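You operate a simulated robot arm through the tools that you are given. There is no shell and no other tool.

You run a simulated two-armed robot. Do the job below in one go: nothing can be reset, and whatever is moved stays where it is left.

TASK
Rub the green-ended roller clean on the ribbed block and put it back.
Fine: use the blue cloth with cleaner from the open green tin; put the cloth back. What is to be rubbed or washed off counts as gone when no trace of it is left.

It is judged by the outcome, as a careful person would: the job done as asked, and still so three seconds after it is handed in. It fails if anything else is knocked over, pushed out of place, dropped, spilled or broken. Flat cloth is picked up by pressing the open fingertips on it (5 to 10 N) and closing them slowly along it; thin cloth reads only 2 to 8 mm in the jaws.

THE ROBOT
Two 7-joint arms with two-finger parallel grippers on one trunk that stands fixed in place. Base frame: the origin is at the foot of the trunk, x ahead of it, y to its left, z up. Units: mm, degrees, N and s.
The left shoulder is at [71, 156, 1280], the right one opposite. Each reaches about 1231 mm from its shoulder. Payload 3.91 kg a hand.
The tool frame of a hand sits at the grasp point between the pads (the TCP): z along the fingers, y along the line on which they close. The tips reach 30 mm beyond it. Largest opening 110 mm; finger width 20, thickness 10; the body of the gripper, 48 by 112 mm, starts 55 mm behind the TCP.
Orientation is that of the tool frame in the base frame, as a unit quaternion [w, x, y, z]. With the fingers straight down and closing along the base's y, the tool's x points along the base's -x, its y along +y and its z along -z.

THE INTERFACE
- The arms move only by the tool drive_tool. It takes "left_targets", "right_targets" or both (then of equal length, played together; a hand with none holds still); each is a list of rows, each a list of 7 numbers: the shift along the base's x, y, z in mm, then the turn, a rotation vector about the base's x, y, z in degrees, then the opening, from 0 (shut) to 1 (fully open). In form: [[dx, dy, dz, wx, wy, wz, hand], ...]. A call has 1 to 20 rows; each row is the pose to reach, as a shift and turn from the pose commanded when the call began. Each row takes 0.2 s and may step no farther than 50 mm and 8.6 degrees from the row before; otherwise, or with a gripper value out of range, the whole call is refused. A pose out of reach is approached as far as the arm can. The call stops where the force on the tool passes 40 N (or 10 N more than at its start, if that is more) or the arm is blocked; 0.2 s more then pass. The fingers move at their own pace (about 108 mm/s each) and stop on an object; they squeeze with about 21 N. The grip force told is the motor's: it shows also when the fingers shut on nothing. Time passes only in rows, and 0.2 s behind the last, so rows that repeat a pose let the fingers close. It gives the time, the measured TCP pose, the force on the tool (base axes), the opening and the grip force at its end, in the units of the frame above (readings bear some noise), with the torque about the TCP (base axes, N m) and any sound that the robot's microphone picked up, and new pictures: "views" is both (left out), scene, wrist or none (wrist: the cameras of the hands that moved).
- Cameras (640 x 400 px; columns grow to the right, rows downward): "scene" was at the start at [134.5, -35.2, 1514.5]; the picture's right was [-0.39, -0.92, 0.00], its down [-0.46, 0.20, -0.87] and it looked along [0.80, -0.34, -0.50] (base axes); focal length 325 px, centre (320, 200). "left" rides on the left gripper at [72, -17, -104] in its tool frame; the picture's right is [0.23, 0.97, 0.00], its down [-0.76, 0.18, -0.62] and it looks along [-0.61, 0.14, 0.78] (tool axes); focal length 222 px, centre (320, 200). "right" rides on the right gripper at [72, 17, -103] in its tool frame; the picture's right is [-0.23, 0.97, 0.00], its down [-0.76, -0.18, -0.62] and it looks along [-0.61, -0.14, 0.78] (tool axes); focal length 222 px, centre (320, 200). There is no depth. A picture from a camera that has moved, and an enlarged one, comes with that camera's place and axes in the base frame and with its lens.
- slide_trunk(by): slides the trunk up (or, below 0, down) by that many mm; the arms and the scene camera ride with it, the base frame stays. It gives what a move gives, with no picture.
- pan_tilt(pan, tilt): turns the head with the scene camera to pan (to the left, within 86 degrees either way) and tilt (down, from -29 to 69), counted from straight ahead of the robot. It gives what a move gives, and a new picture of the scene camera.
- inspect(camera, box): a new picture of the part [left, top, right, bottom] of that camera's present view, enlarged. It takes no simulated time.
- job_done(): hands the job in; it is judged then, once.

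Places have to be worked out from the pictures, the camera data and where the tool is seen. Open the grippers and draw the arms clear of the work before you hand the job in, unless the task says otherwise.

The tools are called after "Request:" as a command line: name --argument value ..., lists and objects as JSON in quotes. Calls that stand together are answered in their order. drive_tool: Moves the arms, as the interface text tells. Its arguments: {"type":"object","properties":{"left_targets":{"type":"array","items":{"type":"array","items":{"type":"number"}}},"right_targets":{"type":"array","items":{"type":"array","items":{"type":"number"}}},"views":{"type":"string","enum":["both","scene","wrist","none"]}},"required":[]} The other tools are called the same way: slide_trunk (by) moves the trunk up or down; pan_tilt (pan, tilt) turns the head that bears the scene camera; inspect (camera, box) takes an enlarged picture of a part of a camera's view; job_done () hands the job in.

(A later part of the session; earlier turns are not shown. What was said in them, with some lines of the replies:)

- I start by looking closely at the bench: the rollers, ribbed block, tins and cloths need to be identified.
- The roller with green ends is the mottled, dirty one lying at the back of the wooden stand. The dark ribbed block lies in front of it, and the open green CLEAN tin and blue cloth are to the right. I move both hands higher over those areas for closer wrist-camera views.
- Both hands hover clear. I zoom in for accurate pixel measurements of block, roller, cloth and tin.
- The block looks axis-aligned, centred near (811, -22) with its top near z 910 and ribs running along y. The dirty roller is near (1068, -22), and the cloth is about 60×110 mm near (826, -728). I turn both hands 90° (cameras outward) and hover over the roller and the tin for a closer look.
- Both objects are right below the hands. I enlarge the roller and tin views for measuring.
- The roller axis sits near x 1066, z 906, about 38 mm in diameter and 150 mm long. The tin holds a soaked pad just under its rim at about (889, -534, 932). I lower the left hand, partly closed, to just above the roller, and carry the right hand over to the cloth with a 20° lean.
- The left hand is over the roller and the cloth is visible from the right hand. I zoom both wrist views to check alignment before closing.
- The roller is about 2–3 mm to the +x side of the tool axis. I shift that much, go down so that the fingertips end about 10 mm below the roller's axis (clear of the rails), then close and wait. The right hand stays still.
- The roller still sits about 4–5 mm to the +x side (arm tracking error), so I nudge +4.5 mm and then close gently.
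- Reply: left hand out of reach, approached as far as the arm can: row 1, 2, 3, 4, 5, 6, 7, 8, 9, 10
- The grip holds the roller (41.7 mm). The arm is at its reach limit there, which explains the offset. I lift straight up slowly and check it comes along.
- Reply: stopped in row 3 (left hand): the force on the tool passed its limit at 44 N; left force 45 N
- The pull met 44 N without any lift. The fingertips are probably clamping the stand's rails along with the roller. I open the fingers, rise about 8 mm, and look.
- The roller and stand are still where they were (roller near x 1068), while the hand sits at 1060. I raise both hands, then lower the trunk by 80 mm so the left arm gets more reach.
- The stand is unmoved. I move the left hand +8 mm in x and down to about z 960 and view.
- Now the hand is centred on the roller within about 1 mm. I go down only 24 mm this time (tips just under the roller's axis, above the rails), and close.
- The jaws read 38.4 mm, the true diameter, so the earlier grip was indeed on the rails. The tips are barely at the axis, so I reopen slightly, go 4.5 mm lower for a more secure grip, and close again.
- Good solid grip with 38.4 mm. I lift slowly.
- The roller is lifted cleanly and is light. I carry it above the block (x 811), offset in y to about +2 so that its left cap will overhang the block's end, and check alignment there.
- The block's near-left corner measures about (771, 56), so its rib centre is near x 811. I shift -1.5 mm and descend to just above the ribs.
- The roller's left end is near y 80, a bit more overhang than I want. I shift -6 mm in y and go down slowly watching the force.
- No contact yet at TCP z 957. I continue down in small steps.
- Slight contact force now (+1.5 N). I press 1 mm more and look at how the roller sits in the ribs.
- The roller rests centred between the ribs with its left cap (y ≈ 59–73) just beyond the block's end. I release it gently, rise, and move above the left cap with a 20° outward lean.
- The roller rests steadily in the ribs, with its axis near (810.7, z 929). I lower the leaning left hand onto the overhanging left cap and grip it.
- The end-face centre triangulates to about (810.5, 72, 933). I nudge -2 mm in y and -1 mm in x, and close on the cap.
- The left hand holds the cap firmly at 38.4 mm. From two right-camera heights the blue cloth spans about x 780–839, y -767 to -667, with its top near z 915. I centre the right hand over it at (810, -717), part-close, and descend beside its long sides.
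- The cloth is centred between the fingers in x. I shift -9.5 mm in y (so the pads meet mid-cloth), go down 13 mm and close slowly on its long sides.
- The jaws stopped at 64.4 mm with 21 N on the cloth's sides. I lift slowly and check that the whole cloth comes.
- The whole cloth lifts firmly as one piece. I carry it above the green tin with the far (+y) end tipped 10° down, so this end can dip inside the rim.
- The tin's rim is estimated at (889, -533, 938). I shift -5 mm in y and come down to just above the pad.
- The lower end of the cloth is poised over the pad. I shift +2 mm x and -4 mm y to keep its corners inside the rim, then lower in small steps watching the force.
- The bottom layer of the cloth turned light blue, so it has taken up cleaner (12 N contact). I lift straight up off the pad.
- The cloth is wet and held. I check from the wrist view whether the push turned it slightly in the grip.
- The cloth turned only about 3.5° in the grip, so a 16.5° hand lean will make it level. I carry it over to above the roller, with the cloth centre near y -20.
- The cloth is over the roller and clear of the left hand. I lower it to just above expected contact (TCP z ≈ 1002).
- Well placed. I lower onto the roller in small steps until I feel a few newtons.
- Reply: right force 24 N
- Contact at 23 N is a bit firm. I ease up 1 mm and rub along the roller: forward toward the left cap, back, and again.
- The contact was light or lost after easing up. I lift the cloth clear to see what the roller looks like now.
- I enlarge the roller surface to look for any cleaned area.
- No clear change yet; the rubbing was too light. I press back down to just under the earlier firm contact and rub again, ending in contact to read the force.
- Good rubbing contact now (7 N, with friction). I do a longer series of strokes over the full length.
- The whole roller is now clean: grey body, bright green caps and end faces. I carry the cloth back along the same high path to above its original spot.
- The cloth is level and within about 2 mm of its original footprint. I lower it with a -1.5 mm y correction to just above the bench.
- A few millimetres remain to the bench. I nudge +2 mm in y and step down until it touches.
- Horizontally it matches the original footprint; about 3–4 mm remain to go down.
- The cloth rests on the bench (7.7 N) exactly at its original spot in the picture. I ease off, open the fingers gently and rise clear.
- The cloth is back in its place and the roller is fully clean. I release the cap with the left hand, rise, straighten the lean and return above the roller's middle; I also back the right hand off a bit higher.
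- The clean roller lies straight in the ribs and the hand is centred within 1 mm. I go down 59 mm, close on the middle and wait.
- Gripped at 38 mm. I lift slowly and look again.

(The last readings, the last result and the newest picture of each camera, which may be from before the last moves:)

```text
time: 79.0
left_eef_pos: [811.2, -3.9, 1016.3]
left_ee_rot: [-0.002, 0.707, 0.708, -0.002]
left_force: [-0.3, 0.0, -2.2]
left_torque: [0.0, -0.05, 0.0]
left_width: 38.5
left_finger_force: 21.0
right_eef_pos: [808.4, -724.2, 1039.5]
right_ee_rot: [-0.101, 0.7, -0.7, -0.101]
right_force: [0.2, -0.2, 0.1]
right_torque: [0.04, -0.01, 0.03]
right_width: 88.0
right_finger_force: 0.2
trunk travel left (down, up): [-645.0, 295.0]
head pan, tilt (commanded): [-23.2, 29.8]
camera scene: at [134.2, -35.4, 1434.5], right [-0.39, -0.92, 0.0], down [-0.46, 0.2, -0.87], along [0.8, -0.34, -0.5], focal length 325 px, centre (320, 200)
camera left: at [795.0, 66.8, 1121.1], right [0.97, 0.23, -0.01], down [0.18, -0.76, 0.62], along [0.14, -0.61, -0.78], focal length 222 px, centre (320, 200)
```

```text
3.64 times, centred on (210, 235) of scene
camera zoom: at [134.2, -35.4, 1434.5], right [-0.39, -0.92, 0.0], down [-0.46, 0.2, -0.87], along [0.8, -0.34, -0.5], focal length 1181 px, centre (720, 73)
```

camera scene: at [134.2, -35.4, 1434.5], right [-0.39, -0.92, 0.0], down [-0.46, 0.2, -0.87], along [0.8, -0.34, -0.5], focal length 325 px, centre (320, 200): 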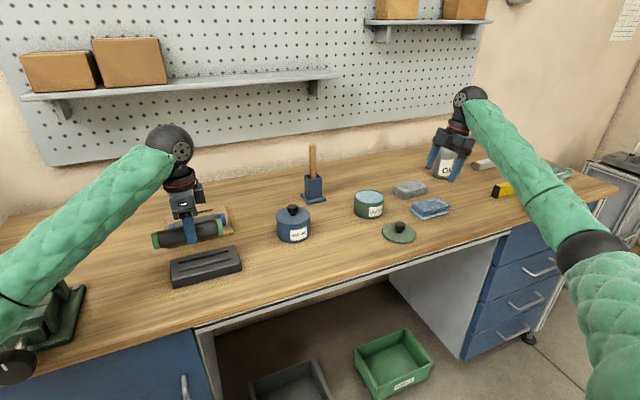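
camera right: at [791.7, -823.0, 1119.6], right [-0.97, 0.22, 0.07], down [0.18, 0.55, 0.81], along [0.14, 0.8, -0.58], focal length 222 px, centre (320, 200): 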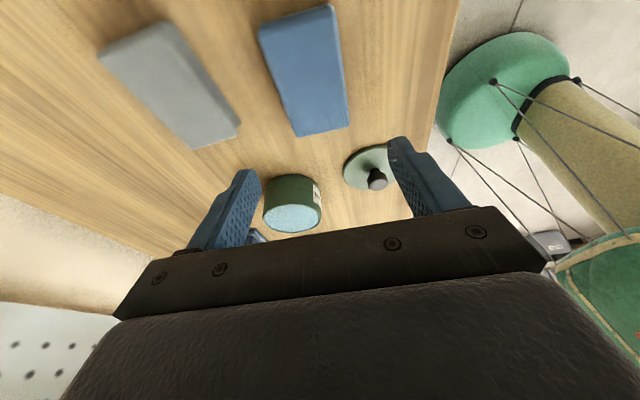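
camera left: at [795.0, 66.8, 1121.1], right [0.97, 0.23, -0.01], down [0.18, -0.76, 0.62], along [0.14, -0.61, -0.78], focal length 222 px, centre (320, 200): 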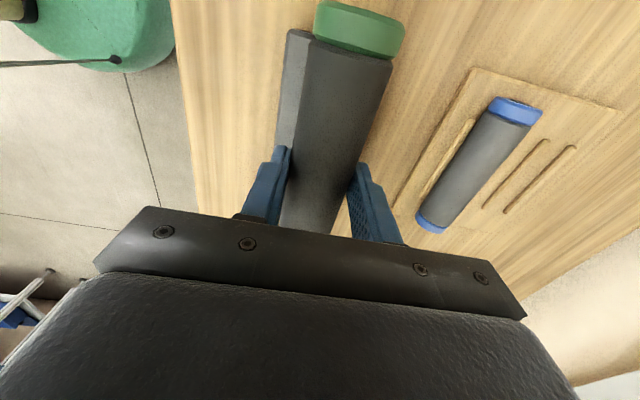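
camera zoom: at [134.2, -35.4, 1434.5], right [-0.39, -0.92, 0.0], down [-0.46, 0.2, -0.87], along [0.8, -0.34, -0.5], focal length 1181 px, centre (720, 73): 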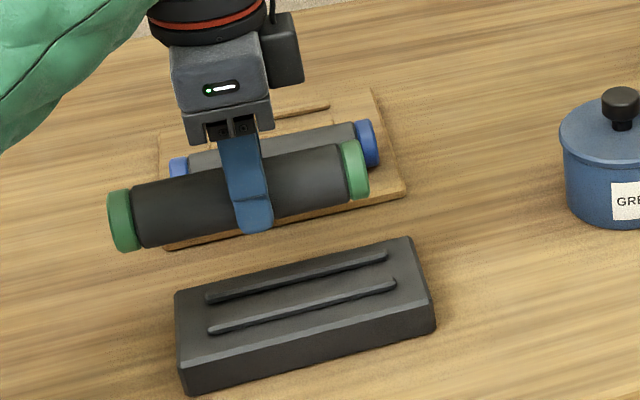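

The roller lifts cleanly and looks clean on the visible underside as well. I carry it back above its slot on the stand, staying high over the blue roller.

Request:
drive_tool --left_targets '[[20, -2, 5, 0, 0, 0, 0], [60, -5, 8, 0, 0, 0, 0], [102, -8, 8, 0, 0, 0, 0], [145, -12, 5, 0, 0, 0, 0], [188, -16, 0, 0, 0, 0, 0], [230, -19, -8, 0, 0, 0, 0], [250, -20, -16, 0, 0, 0, 0], [255, -20, -22, 0, 0, 0, 0], [255, -20, -22, 0, 0, 0, 0]]' --views "both"

Request:
inspect --camera "left" --box '[200, 0, 420, 230]'

Request:
inspect --camera "scene" --box '[150, 170, 250, 250]'

```text
time: 81.0
left_eef_pos: [1066.9, -25.5, 993.3]
left_ee_rot: [-0.001, 0.706, 0.708, -0.001]
left_force: [0.1, -0.8, -2.0]
left_torque: [-0.01, -0.03, -0.01]
left_width: 38.3
left_finger_force: 20.6
right_eef_pos: [809.2, -723.7, 1039.6]
right_ee_rot: [0.101, -0.7, 0.7, 0.101]
right_force: [-0.3, -0.3, 0.4]
right_torque: [0.01, -0.01, 0.0]
right_width: 88.2
right_finger_force: 0.2
trunk travel left (down, up): [-645.0, 295.0]
head pan, tilt (commanded): [-23.2, 29.8]
camera scene: at [134.8, -35.6, 1434.5], right [-0.39, -0.92, 0.0], down [-0.46, 0.2, -0.87], along [0.8, -0.34, -0.5], focal length 325 px, centre (320, 200)
camera left: at [1049.7, 45.6, 1098.5], right [0.97, 0.23, -0.01], down [0.18, -0.76, 0.62], along [0.14, -0.61, -0.78], focal length 222 px, centre (320, 200)
```

scene: 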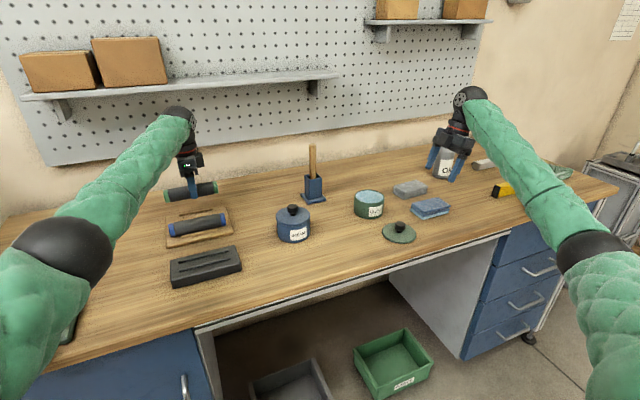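
left: 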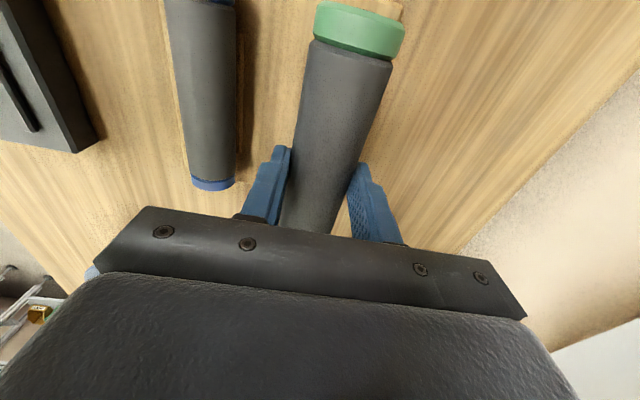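

```text
1.74 times, centred on (310, 115) of left
camera zoom: at [1049.7, 45.6, 1098.5], right [0.97, 0.23, -0.01], down [0.18, -0.76, 0.62], along [0.14, -0.61, -0.78], focal length 386 px, centre (337, 348)
```

zoom: 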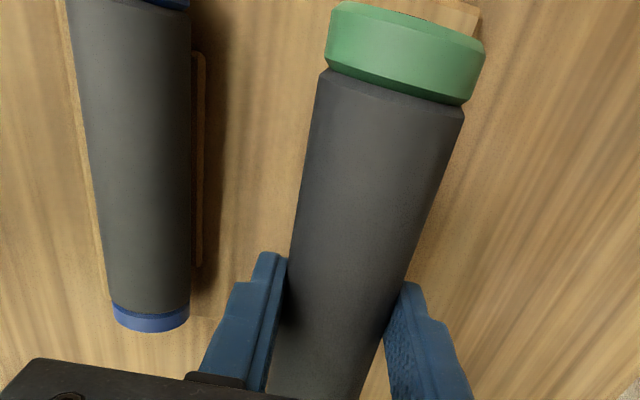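

```text
5.00 times, centred on (200, 210) of scene
camera zoom: at [134.8, -35.6, 1434.5], right [-0.39, -0.92, 0.0], down [-0.46, 0.2, -0.87], along [0.8, -0.34, -0.5], focal length 1624 px, centre (920, 150)
```

zoom: 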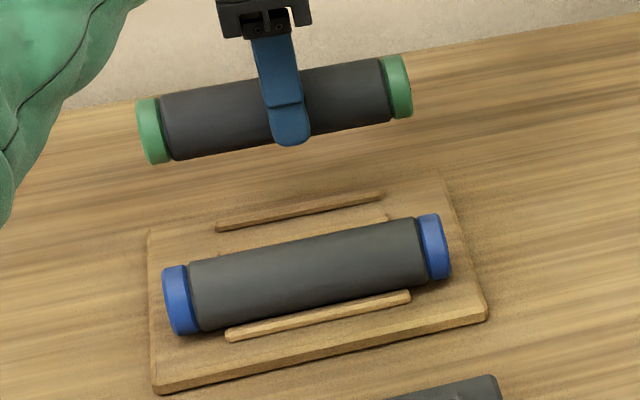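

The slot's two rails triangulate to x ≈ 1047 and 1085 (centre 1066), y centre about -22, so the roller hangs right over its place. I lower to about 10 mm above rest, with +1 mm in y.

Request:
drive_tool --left_targets '[[0, 1, -12, 0, 0, 0, 0], [0, 1, -24, 0, 0, 0, 0], [0, 1, -36, 0, 0, 0, 0], [0, 1, -46, 0, 0, 0, 0], [0, 1, -46, 0, 0, 0, 0]]' --views "wrist"

Request:
inspect --camera "scene" --box '[150, 190, 250, 260]'

```text
time: 82.2
left_eef_pos: [1066.4, -23.3, 947.6]
left_ee_rot: [-0.002, 0.706, 0.708, -0.002]
left_force: [-0.2, -1.0, -1.5]
left_torque: [0.0, 0.02, 0.03]
left_width: 38.3
left_finger_force: 21.1
right_eef_pos: [809.8, -723.8, 1038.2]
right_ee_rot: [-0.101, 0.7, -0.7, -0.101]
right_force: [-0.5, 0.4, -1.6]
right_torque: [0.03, -0.02, 0.01]
right_width: 88.2
right_finger_force: 0.1
trunk travel left (down, up): [-645.0, 295.0]
head pan, tilt (commanded): [-23.2, 29.8]
camera left: at [1050.5, 47.6, 1053.2], right [0.97, 0.23, -0.01], down [0.18, -0.76, 0.62], along [0.14, -0.61, -0.78], focal length 222 px, centre (320, 200)
```

left: 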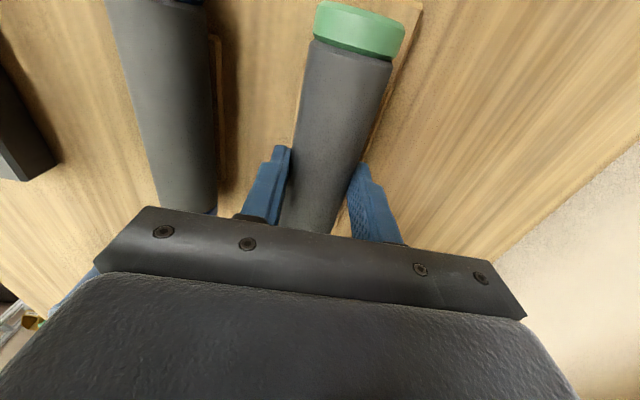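

```text
5.71 times, centred on (200, 225) of scene
camera zoom: at [134.8, -35.5, 1434.5], right [-0.39, -0.92, 0.0], down [-0.46, 0.2, -0.87], along [0.8, -0.34, -0.5], focal length 1856 px, centre (1006, 57)
```

zoom: 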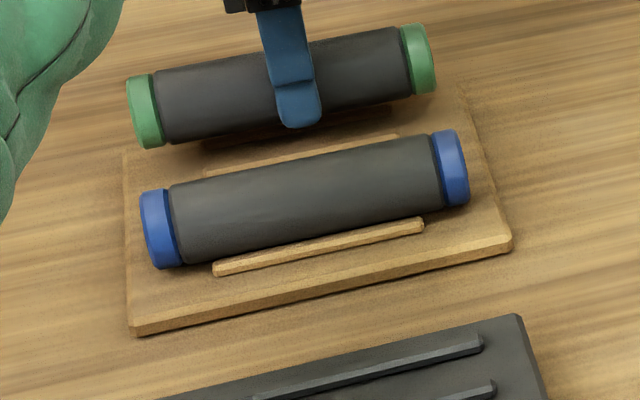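

About 12 mm remain. I step down slowly toward contact.

Request:
drive_tool --left_targets '[[0, 0, -2, 0, 0, 0, 0], [0, 0, -4, 0, 0, 0, 0], [0, 0, -6, 0, 0, 0, 0], [0, 0, -8, 0, 0, 0, 0], [0, 0, -10, 0, 0, 0, 0]]' --views "none"

```text
time: 83.4
left_eef_pos: [1066.1, -25.0, 937.1]
left_ee_rot: [-0.002, 0.705, 0.709, -0.002]
left_force: [0.9, -0.1, -2.1]
left_torque: [-0.03, -0.03, -0.01]
left_width: 38.3
left_finger_force: 20.8
right_eef_pos: [808.8, -724.0, 1038.4]
right_ee_rot: [0.101, -0.7, 0.7, 0.101]
right_force: [1.0, 0.3, -0.5]
right_torque: [-0.01, 0.0, 0.0]
right_width: 88.2
right_finger_force: 0.1
trunk travel left (down, up): [-645.0, 295.0]
head pan, tilt (commanded): [-23.2, 29.8]
```

Request:
drive_tool --left_targets '[[0, 0, -1, 0, 0, 0, 0], [0, 0, -2, 0, 0, 0, 0], [0, 0, -2.5, 0, 0, 0, 0]]' --views "none"

Request:
inspect --camera "scene" --box '[150, 190, 250, 260]'

```text
time: 84.2
left_eef_pos: [1066.1, -24.0, 934.7]
left_ee_rot: [-0.003, 0.706, 0.708, -0.001]
left_force: [0.3, 0.3, -2.3]
left_torque: [0.0, -0.02, -0.01]
left_width: 38.4
left_finger_force: 20.8
right_eef_pos: [810.6, -724.2, 1039.4]
right_ee_rot: [0.102, -0.699, 0.7, 0.101]
right_force: [-1.1, -0.1, 0.4]
right_torque: [-0.04, 0.01, -0.02]
right_width: 88.3
right_finger_force: 0.0
trunk travel left (down, up): [-645.0, 295.0]
head pan, tilt (commanded): [-23.2, 29.8]
```

```text
5.71 times, centred on (200, 225) of scene
camera zoom: at [134.9, -35.5, 1434.5], right [-0.39, -0.92, 0.0], down [-0.46, 0.2, -0.87], along [0.8, -0.34, -0.5], focal length 1856 px, centre (1006, 57)
```

zoom: 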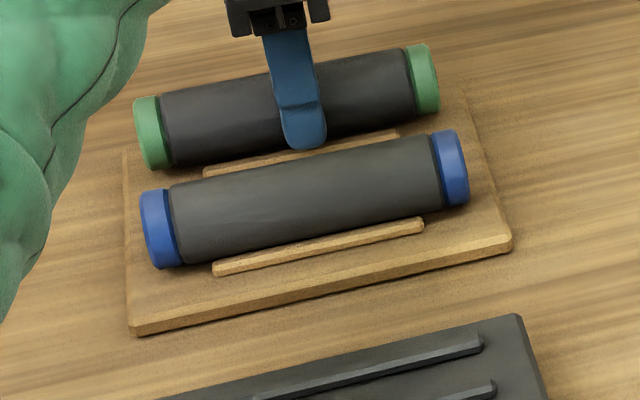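

Request:
drive_tool --left_targets '[[0, 0, -0.7, 0, 0, 0, 0], [0, 0, -1.4, 0, 0, 0, 0], [0, 0, -1.4, 0, 0, 0, 0]]' --views "none"

```text
time: 85.0
left_eef_pos: [1066.1, -24.2, 934.3]
left_ee_rot: [-0.003, 0.706, 0.708, -0.003]
left_force: [0.2, -0.2, -2.5]
left_torque: [0.0, 0.01, -0.03]
left_width: 38.0
left_finger_force: 20.7
right_eef_pos: [809.3, -724.7, 1040.0]
right_ee_rot: [-0.101, 0.7, -0.699, -0.102]
right_force: [0.1, -0.3, 0.0]
right_torque: [0.02, -0.02, -0.03]
right_width: 88.2
right_finger_force: 0.1
trunk travel left (down, up): [-645.0, 295.0]
head pan, tilt (commanded): [-23.2, 29.8]
```

Request:
drive_tool --left_targets '[[0, 0, -0.7, 0, 0, 0, 0], [0, 0, -1.2, 0, 0, 0, 0], [0, 0, -1.2, 0, 0, 0, 0]]' --views "none"

Request:
inspect --camera "scene" --box '[165, 200, 235, 245]'

```text
time: 85.8
left_eef_pos: [1065.5, -25.1, 932.0]
left_ee_rot: [-0.002, 0.707, 0.707, -0.002]
left_force: [0.5, -0.4, -1.1]
left_torque: [0.08, -0.02, 0.0]
left_width: 38.3
left_finger_force: 21.6
right_eef_pos: [810.5, -723.3, 1039.4]
right_ee_rot: [-0.101, 0.7, -0.7, -0.102]
right_force: [-0.5, 0.2, 0.7]
right_torque: [-0.02, 0.04, 0.0]
right_width: 87.9
right_finger_force: 0.0
trunk travel left (down, up): [-645.0, 295.0]
head pan, tilt (commanded): [-23.2, 29.8]
```

```text
8.89 times, centred on (200, 222) of scene
camera zoom: at [134.7, -35.6, 1434.5], right [-0.39, -0.92, 0.0], down [-0.46, 0.2, -0.87], along [0.8, -0.34, -0.5], focal length 2887 px, centre (1387, 0)
```

zoom: 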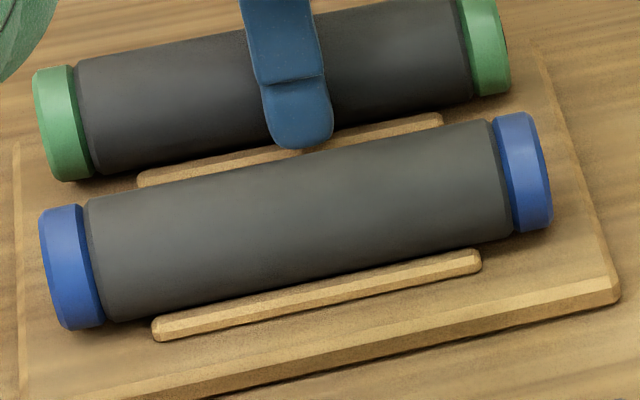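

Contact is just beginning (-1.1 N, small torque). I go another 0.7 mm.

Request:
drive_tool --left_targets '[[0, 0, -0.5, 0, 0, 0, 0], [0, 0, -0.8, 0, 0, 0, 0], [0, 0, -0.8, 0, 0, 0, 0]]' --views "none"

```text
time: 86.6
left_eef_pos: [1064.9, -23.9, 932.7]
left_ee_rot: [-0.002, 0.707, 0.707, -0.002]
left_force: [0.0, -1.9, 2.9]
left_torque: [0.15, -0.06, 0.0]
left_width: 38.2
left_finger_force: 20.8
right_eef_pos: [809.6, -724.6, 1039.8]
right_ee_rot: [-0.101, 0.7, -0.7, -0.102]
right_force: [-0.5, -0.4, 0.2]
right_torque: [0.03, 0.0, -0.01]
right_width: 88.0
right_finger_force: 0.0
trunk travel left (down, up): [-645.0, 295.0]
head pan, tilt (commanded): [-23.2, 29.8]
```

The roller is resting on the rails. I press 0.5 mm more to seat it, then open the fingers slowly.

Request:
drive_tool --left_targets '[[0, 0, -0.5, 0, 0, 0, 0], [0, 0, -0.5, 0, 0, 0, 0.37], [0, 0, -0.5, 0, 0, 0, 0.4], [0, 0, -0.5, 0, 0, 0, 0.44], [0, 0, -0.5, 0, 0, 0, 0.5], [0, 0, -0.5, 0, 0, 0, 0.56], [0, 0, -0.5, 0, 0, 0, 0.6], [0, 0, -0.5, 0, 0, 0, 0.6]]' --views "both"

Request:
inspect --camera "scene" --box '[150, 190, 250, 260]'

Request:
inspect --camera "left" --box '[200, 0, 420, 230]'

```text
time: 88.4
left_eef_pos: [1065.7, -24.1, 931.4]
left_ee_rot: [-0.001, 0.706, 0.708, -0.002]
left_force: [0.8, 0.1, -0.2]
left_torque: [-0.03, -0.03, 0.03]
left_width: 65.9
left_finger_force: 0.0
right_eef_pos: [810.1, -724.8, 1039.6]
right_ee_rot: [-0.102, 0.7, -0.7, -0.101]
right_force: [-0.6, -0.4, 0.7]
right_torque: [0.0, -0.01, 0.01]
right_width: 88.2
right_finger_force: 0.1
trunk travel left (down, up): [-645.0, 295.0]
head pan, tilt (commanded): [-23.2, 29.8]
camera scene: at [134.7, -35.6, 1434.5], right [-0.39, -0.92, 0.0], down [-0.46, 0.2, -0.87], along [0.8, -0.34, -0.5], focal length 325 px, centre (320, 200)
camera left: at [1049.7, 47.0, 1036.9], right [0.97, 0.23, -0.01], down [0.18, -0.76, 0.62], along [0.14, -0.61, -0.78], focal length 222 px, centre (320, 200)
```

scene: 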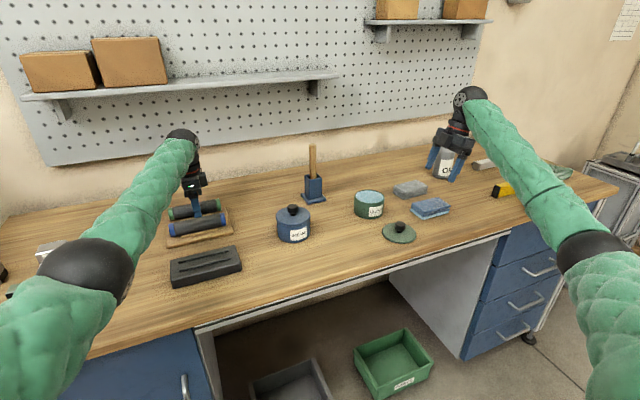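
left: 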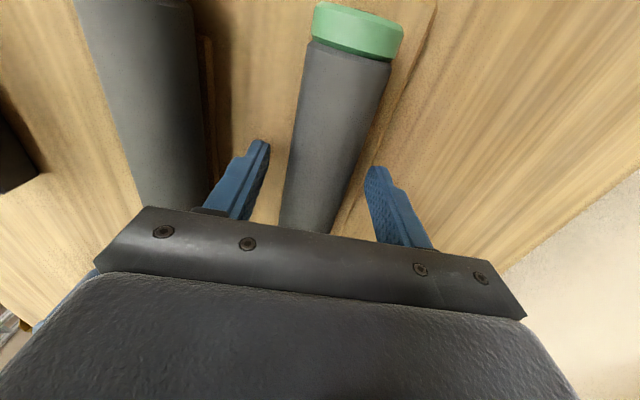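

```text
5.71 times, centred on (200, 225) of scene
camera zoom: at [134.7, -35.6, 1434.5], right [-0.39, -0.92, 0.0], down [-0.46, 0.2, -0.87], along [0.8, -0.34, -0.5], focal length 1856 px, centre (1006, 57)
```

zoom: 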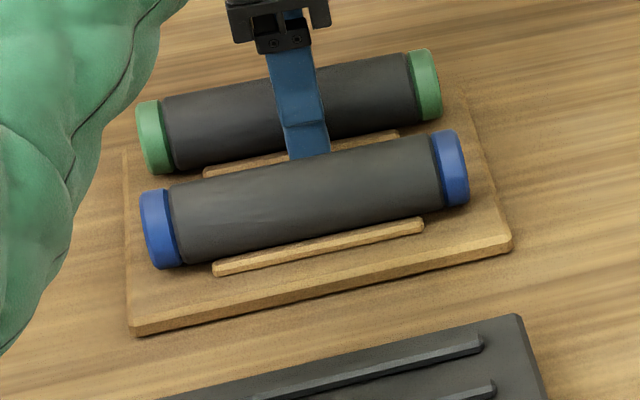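

```text
1.74 times, centred on (310, 115) of left
camera zoom: at [1049.7, 47.0, 1036.9], right [0.97, 0.23, -0.01], down [0.18, -0.76, 0.62], along [0.14, -0.61, -0.78], focal length 386 px, centre (337, 348)
```

zoom: 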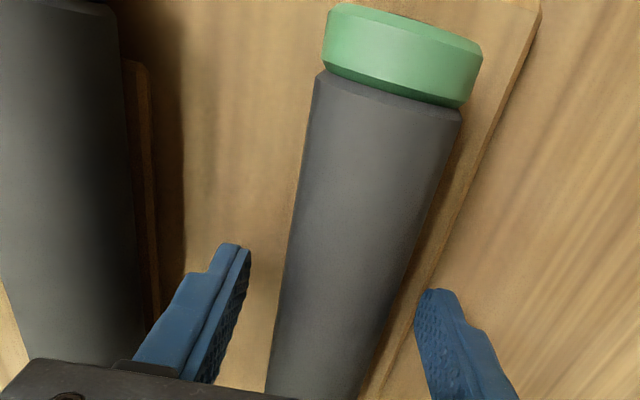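

The roller sits in its slot again, clean. I lift the left hand straight up and draw both arms back clear of the work.

Request:
drive_tool --left_targets '[[0, 0, 8, 0, 0, 0, 0.6], [0, 0, 25, 0, 0, 0, 0.6], [0, 0, 55, 0, 0, 0, 0.6], [0, 0, 95, 0, 0, 0, 0.6], [0, 0, 135, 0, 0, 0, 0.6], [-35, 8, 160, 0, 0, 0, 0.6], [-75, 20, 175, 0, 0, 0, 0.6], [-118, 35, 180, 0, 0, 0, 0.7], [-160, 50, 190, 0, 0, 0, 0.8], [-202, 65, 200, 0, 0, 0, 0.9], [-245, 80, 210, 0, 0, 0, 1], [-288, 95, 220, 0, 0, 0, 1], [-330, 110, 230, 0, 0, 0, 1]]' --right_targets '[[0, 0, 15, 0, 0, 0, 0.8], [-5, 5, 30, 0, 0, 0, 0.8], [-20, 20, 45, 0, 0, 0, 0.8], [-35, 45, 60, 0, 0, 0, 0.9], [-50, 75, 70, 0, 0, 0, 1], [-65, 105, 80, 0, 0, 0, 1], [-80, 140, 90, 0, 0, 0, 1], [-95, 175, 100, 0, 0, 0, 1], [-110, 210, 110, 0, 0, 0, 1], [-125, 245, 120, 0, 0, 0, 1], [-140, 280, 125, 0, 0, 0, 1], [-155, 315, 130, 0, 0, 0, 1], [-170, 345, 135, 0, 0, 0, 1]]' --views "both"

Request:
inspect --camera "scene" --box '[140, 190, 320, 300]'

Request:
inspect --camera "scene" --box '[330, 140, 510, 260]'

```text
time: 91.2
left_eef_pos: [733.4, 87.0, 1159.2]
left_ee_rot: [-0.002, 0.707, 0.708, -0.002]
left_force: [-0.5, 1.3, -0.7]
left_torque: [0.02, -0.01, 0.01]
left_width: 110.3
left_finger_force: 0.0
right_eef_pos: [641.4, -376.9, 1176.2]
right_ee_rot: [0.101, -0.699, 0.701, 0.1]
right_force: [0.6, 0.1, -0.4]
right_torque: [0.0, -0.02, -0.02]
right_width: 109.5
right_finger_force: 0.0
trunk travel left (down, up): [-645.0, 295.0]
head pan, tilt (commanded): [-23.2, 29.8]
camera scene: at [133.2, -34.2, 1434.7], right [-0.4, -0.92, 0.0], down [-0.46, 0.2, -0.87], along [0.8, -0.34, -0.5], focal length 325 px, centre (320, 200)
camera right: at [623.8, -477.2, 1255.7], right [-0.97, 0.22, 0.06], down [0.18, 0.55, 0.81], along [0.14, 0.8, -0.58], focal length 222 px, centre (320, 200)
camera left: at [716.6, 156.7, 1264.8], right [0.97, 0.23, -0.01], down [0.18, -0.76, 0.62], along [0.14, -0.61, -0.78], focal length 222 px, centre (320, 200)
```

scene: 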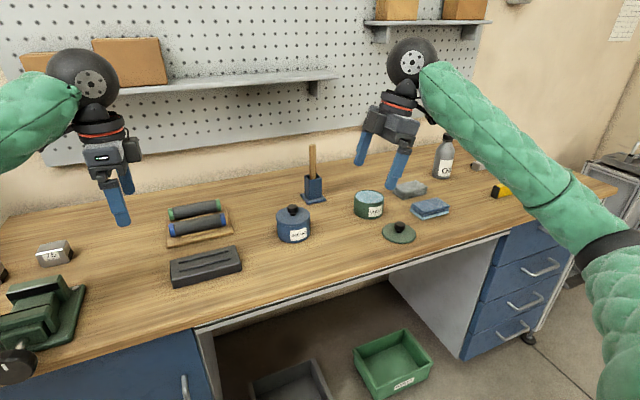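
right: 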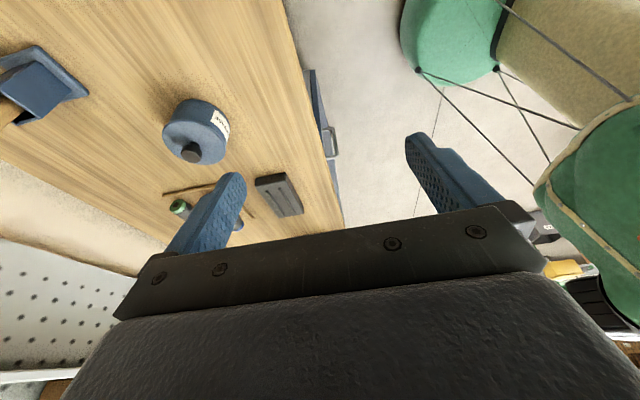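
left: 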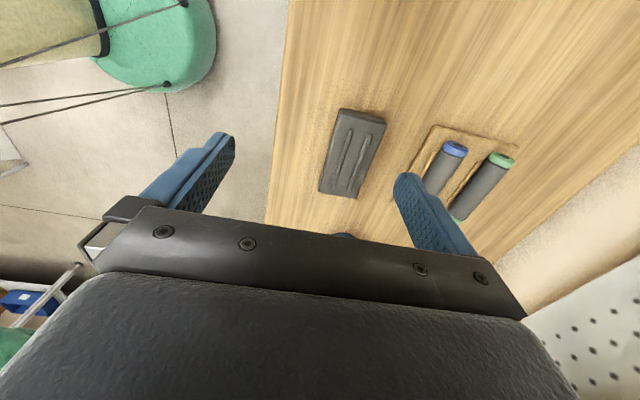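

```text
3.56 times, centred on (230, 245) of scene
camera zoom: at [133.2, -34.2, 1434.7], right [-0.4, -0.92, 0.0], down [-0.46, 0.2, -0.87], along [0.8, -0.34, -0.5], focal length 1155 px, centre (640, 40)
```

zoom: 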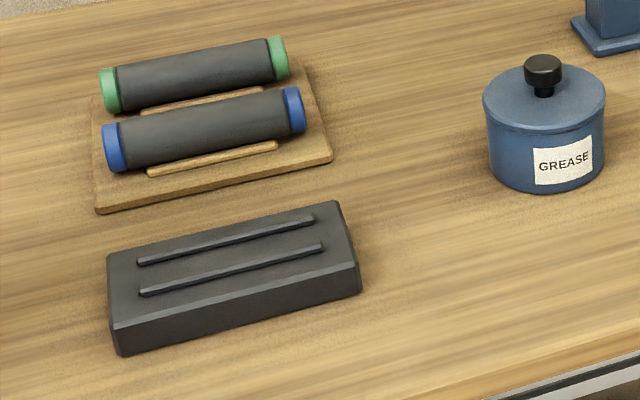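

```text
3.33 times, centred on (420, 200) of scene
camera zoom: at [133.2, -34.2, 1434.7], right [-0.4, -0.92, 0.0], down [-0.46, 0.2, -0.87], along [0.8, -0.34, -0.5], focal length 1082 px, centre (-13, 200)
```

zoom: 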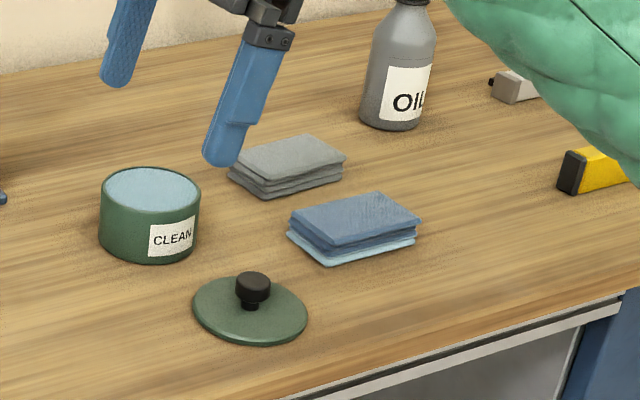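

Everything looks in order. I raise the trunk back to its starting height so I can compare the bench directly with the initial picture before handing in.

Request:
slide_trunk --by 80

Request:
inspect --camera "scene" --box '[150, 200, 310, 320]'

Request:
inspect --camera "scene" --box '[330, 150, 550, 280]'

```text
time: 92.3
left_eef_pos: [734.4, 85.8, 1238.9]
left_ee_rot: [-0.003, 0.707, 0.707, -0.002]
left_force: [-0.4, 0.1, 0.0]
left_torque: [-0.01, 0.0, 0.01]
left_width: 110.1
left_finger_force: 0.0
right_eef_pos: [643.0, -378.5, 1254.4]
right_ee_rot: [-0.101, 0.7, -0.699, -0.102]
right_force: [0.6, 0.2, -0.7]
right_torque: [0.04, 0.0, 0.0]
right_width: 110.0
right_finger_force: 0.0
trunk travel left (down, up): [-725.0, 215.0]
head pan, tilt (commanded): [-23.2, 29.8]
```

```text
3.33 times, centred on (230, 260) of scene
camera zoom: at [135.1, -35.6, 1514.3], right [-0.39, -0.92, 0.0], down [-0.46, 0.2, -0.87], along [0.8, -0.34, -0.5], focal length 1082 px, centre (620, 0)
```

zoom: 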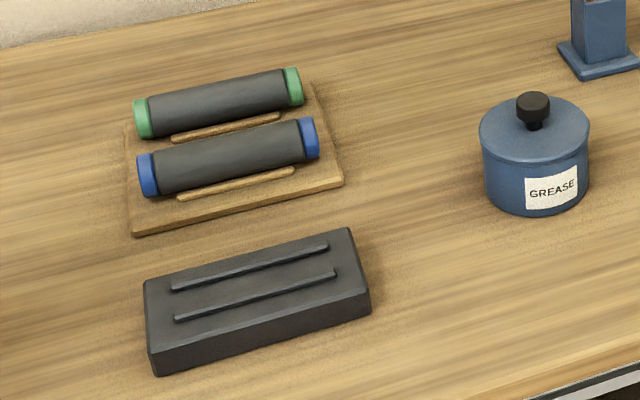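

```text
2.91 times, centred on (440, 215) of scene
camera zoom: at [135.1, -35.6, 1514.3], right [-0.39, -0.92, 0.0], down [-0.46, 0.2, -0.87], along [0.8, -0.34, -0.5], focal length 945 px, centre (-29, 156)
```

zoom: 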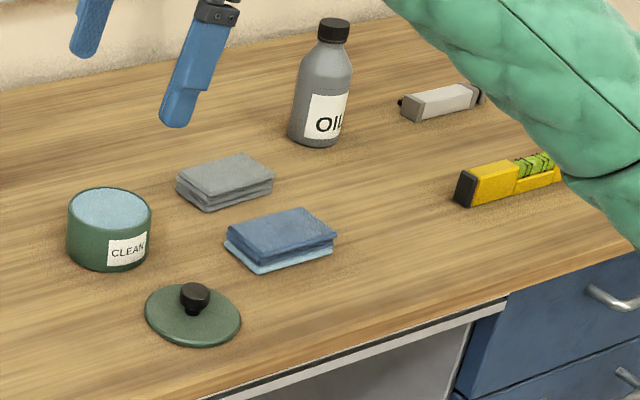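

All objects match the starting picture pixel for pixel. The green-ended roller is clean and back in its slot, the cloth is in its place, and both hands are open and clear, so I hand the job in.

Request:
job_done

```text
The job is handed in.
```

The green-ended roller is clean and back in its slot on the wooden stand. I rubbed it on the ribbed block using the blue cloth, which I had wetted on the pad in the open green tin. After rubbing, the grey body and green ends showed no trace of dirt in any view I had, though I did not turn the roller to check every side.

The cloth is back where it was, with its bottom layer still wet with cleaner. In the last pictures the stand, block, tins, lid and the other things around them look unmoved from the start. Both grippers are open and the arms are clear of the work.

On my first try at lifting the roller, the fingers clamped the stand's rails. The move stopped at about 44 N, but the stand did not shift.
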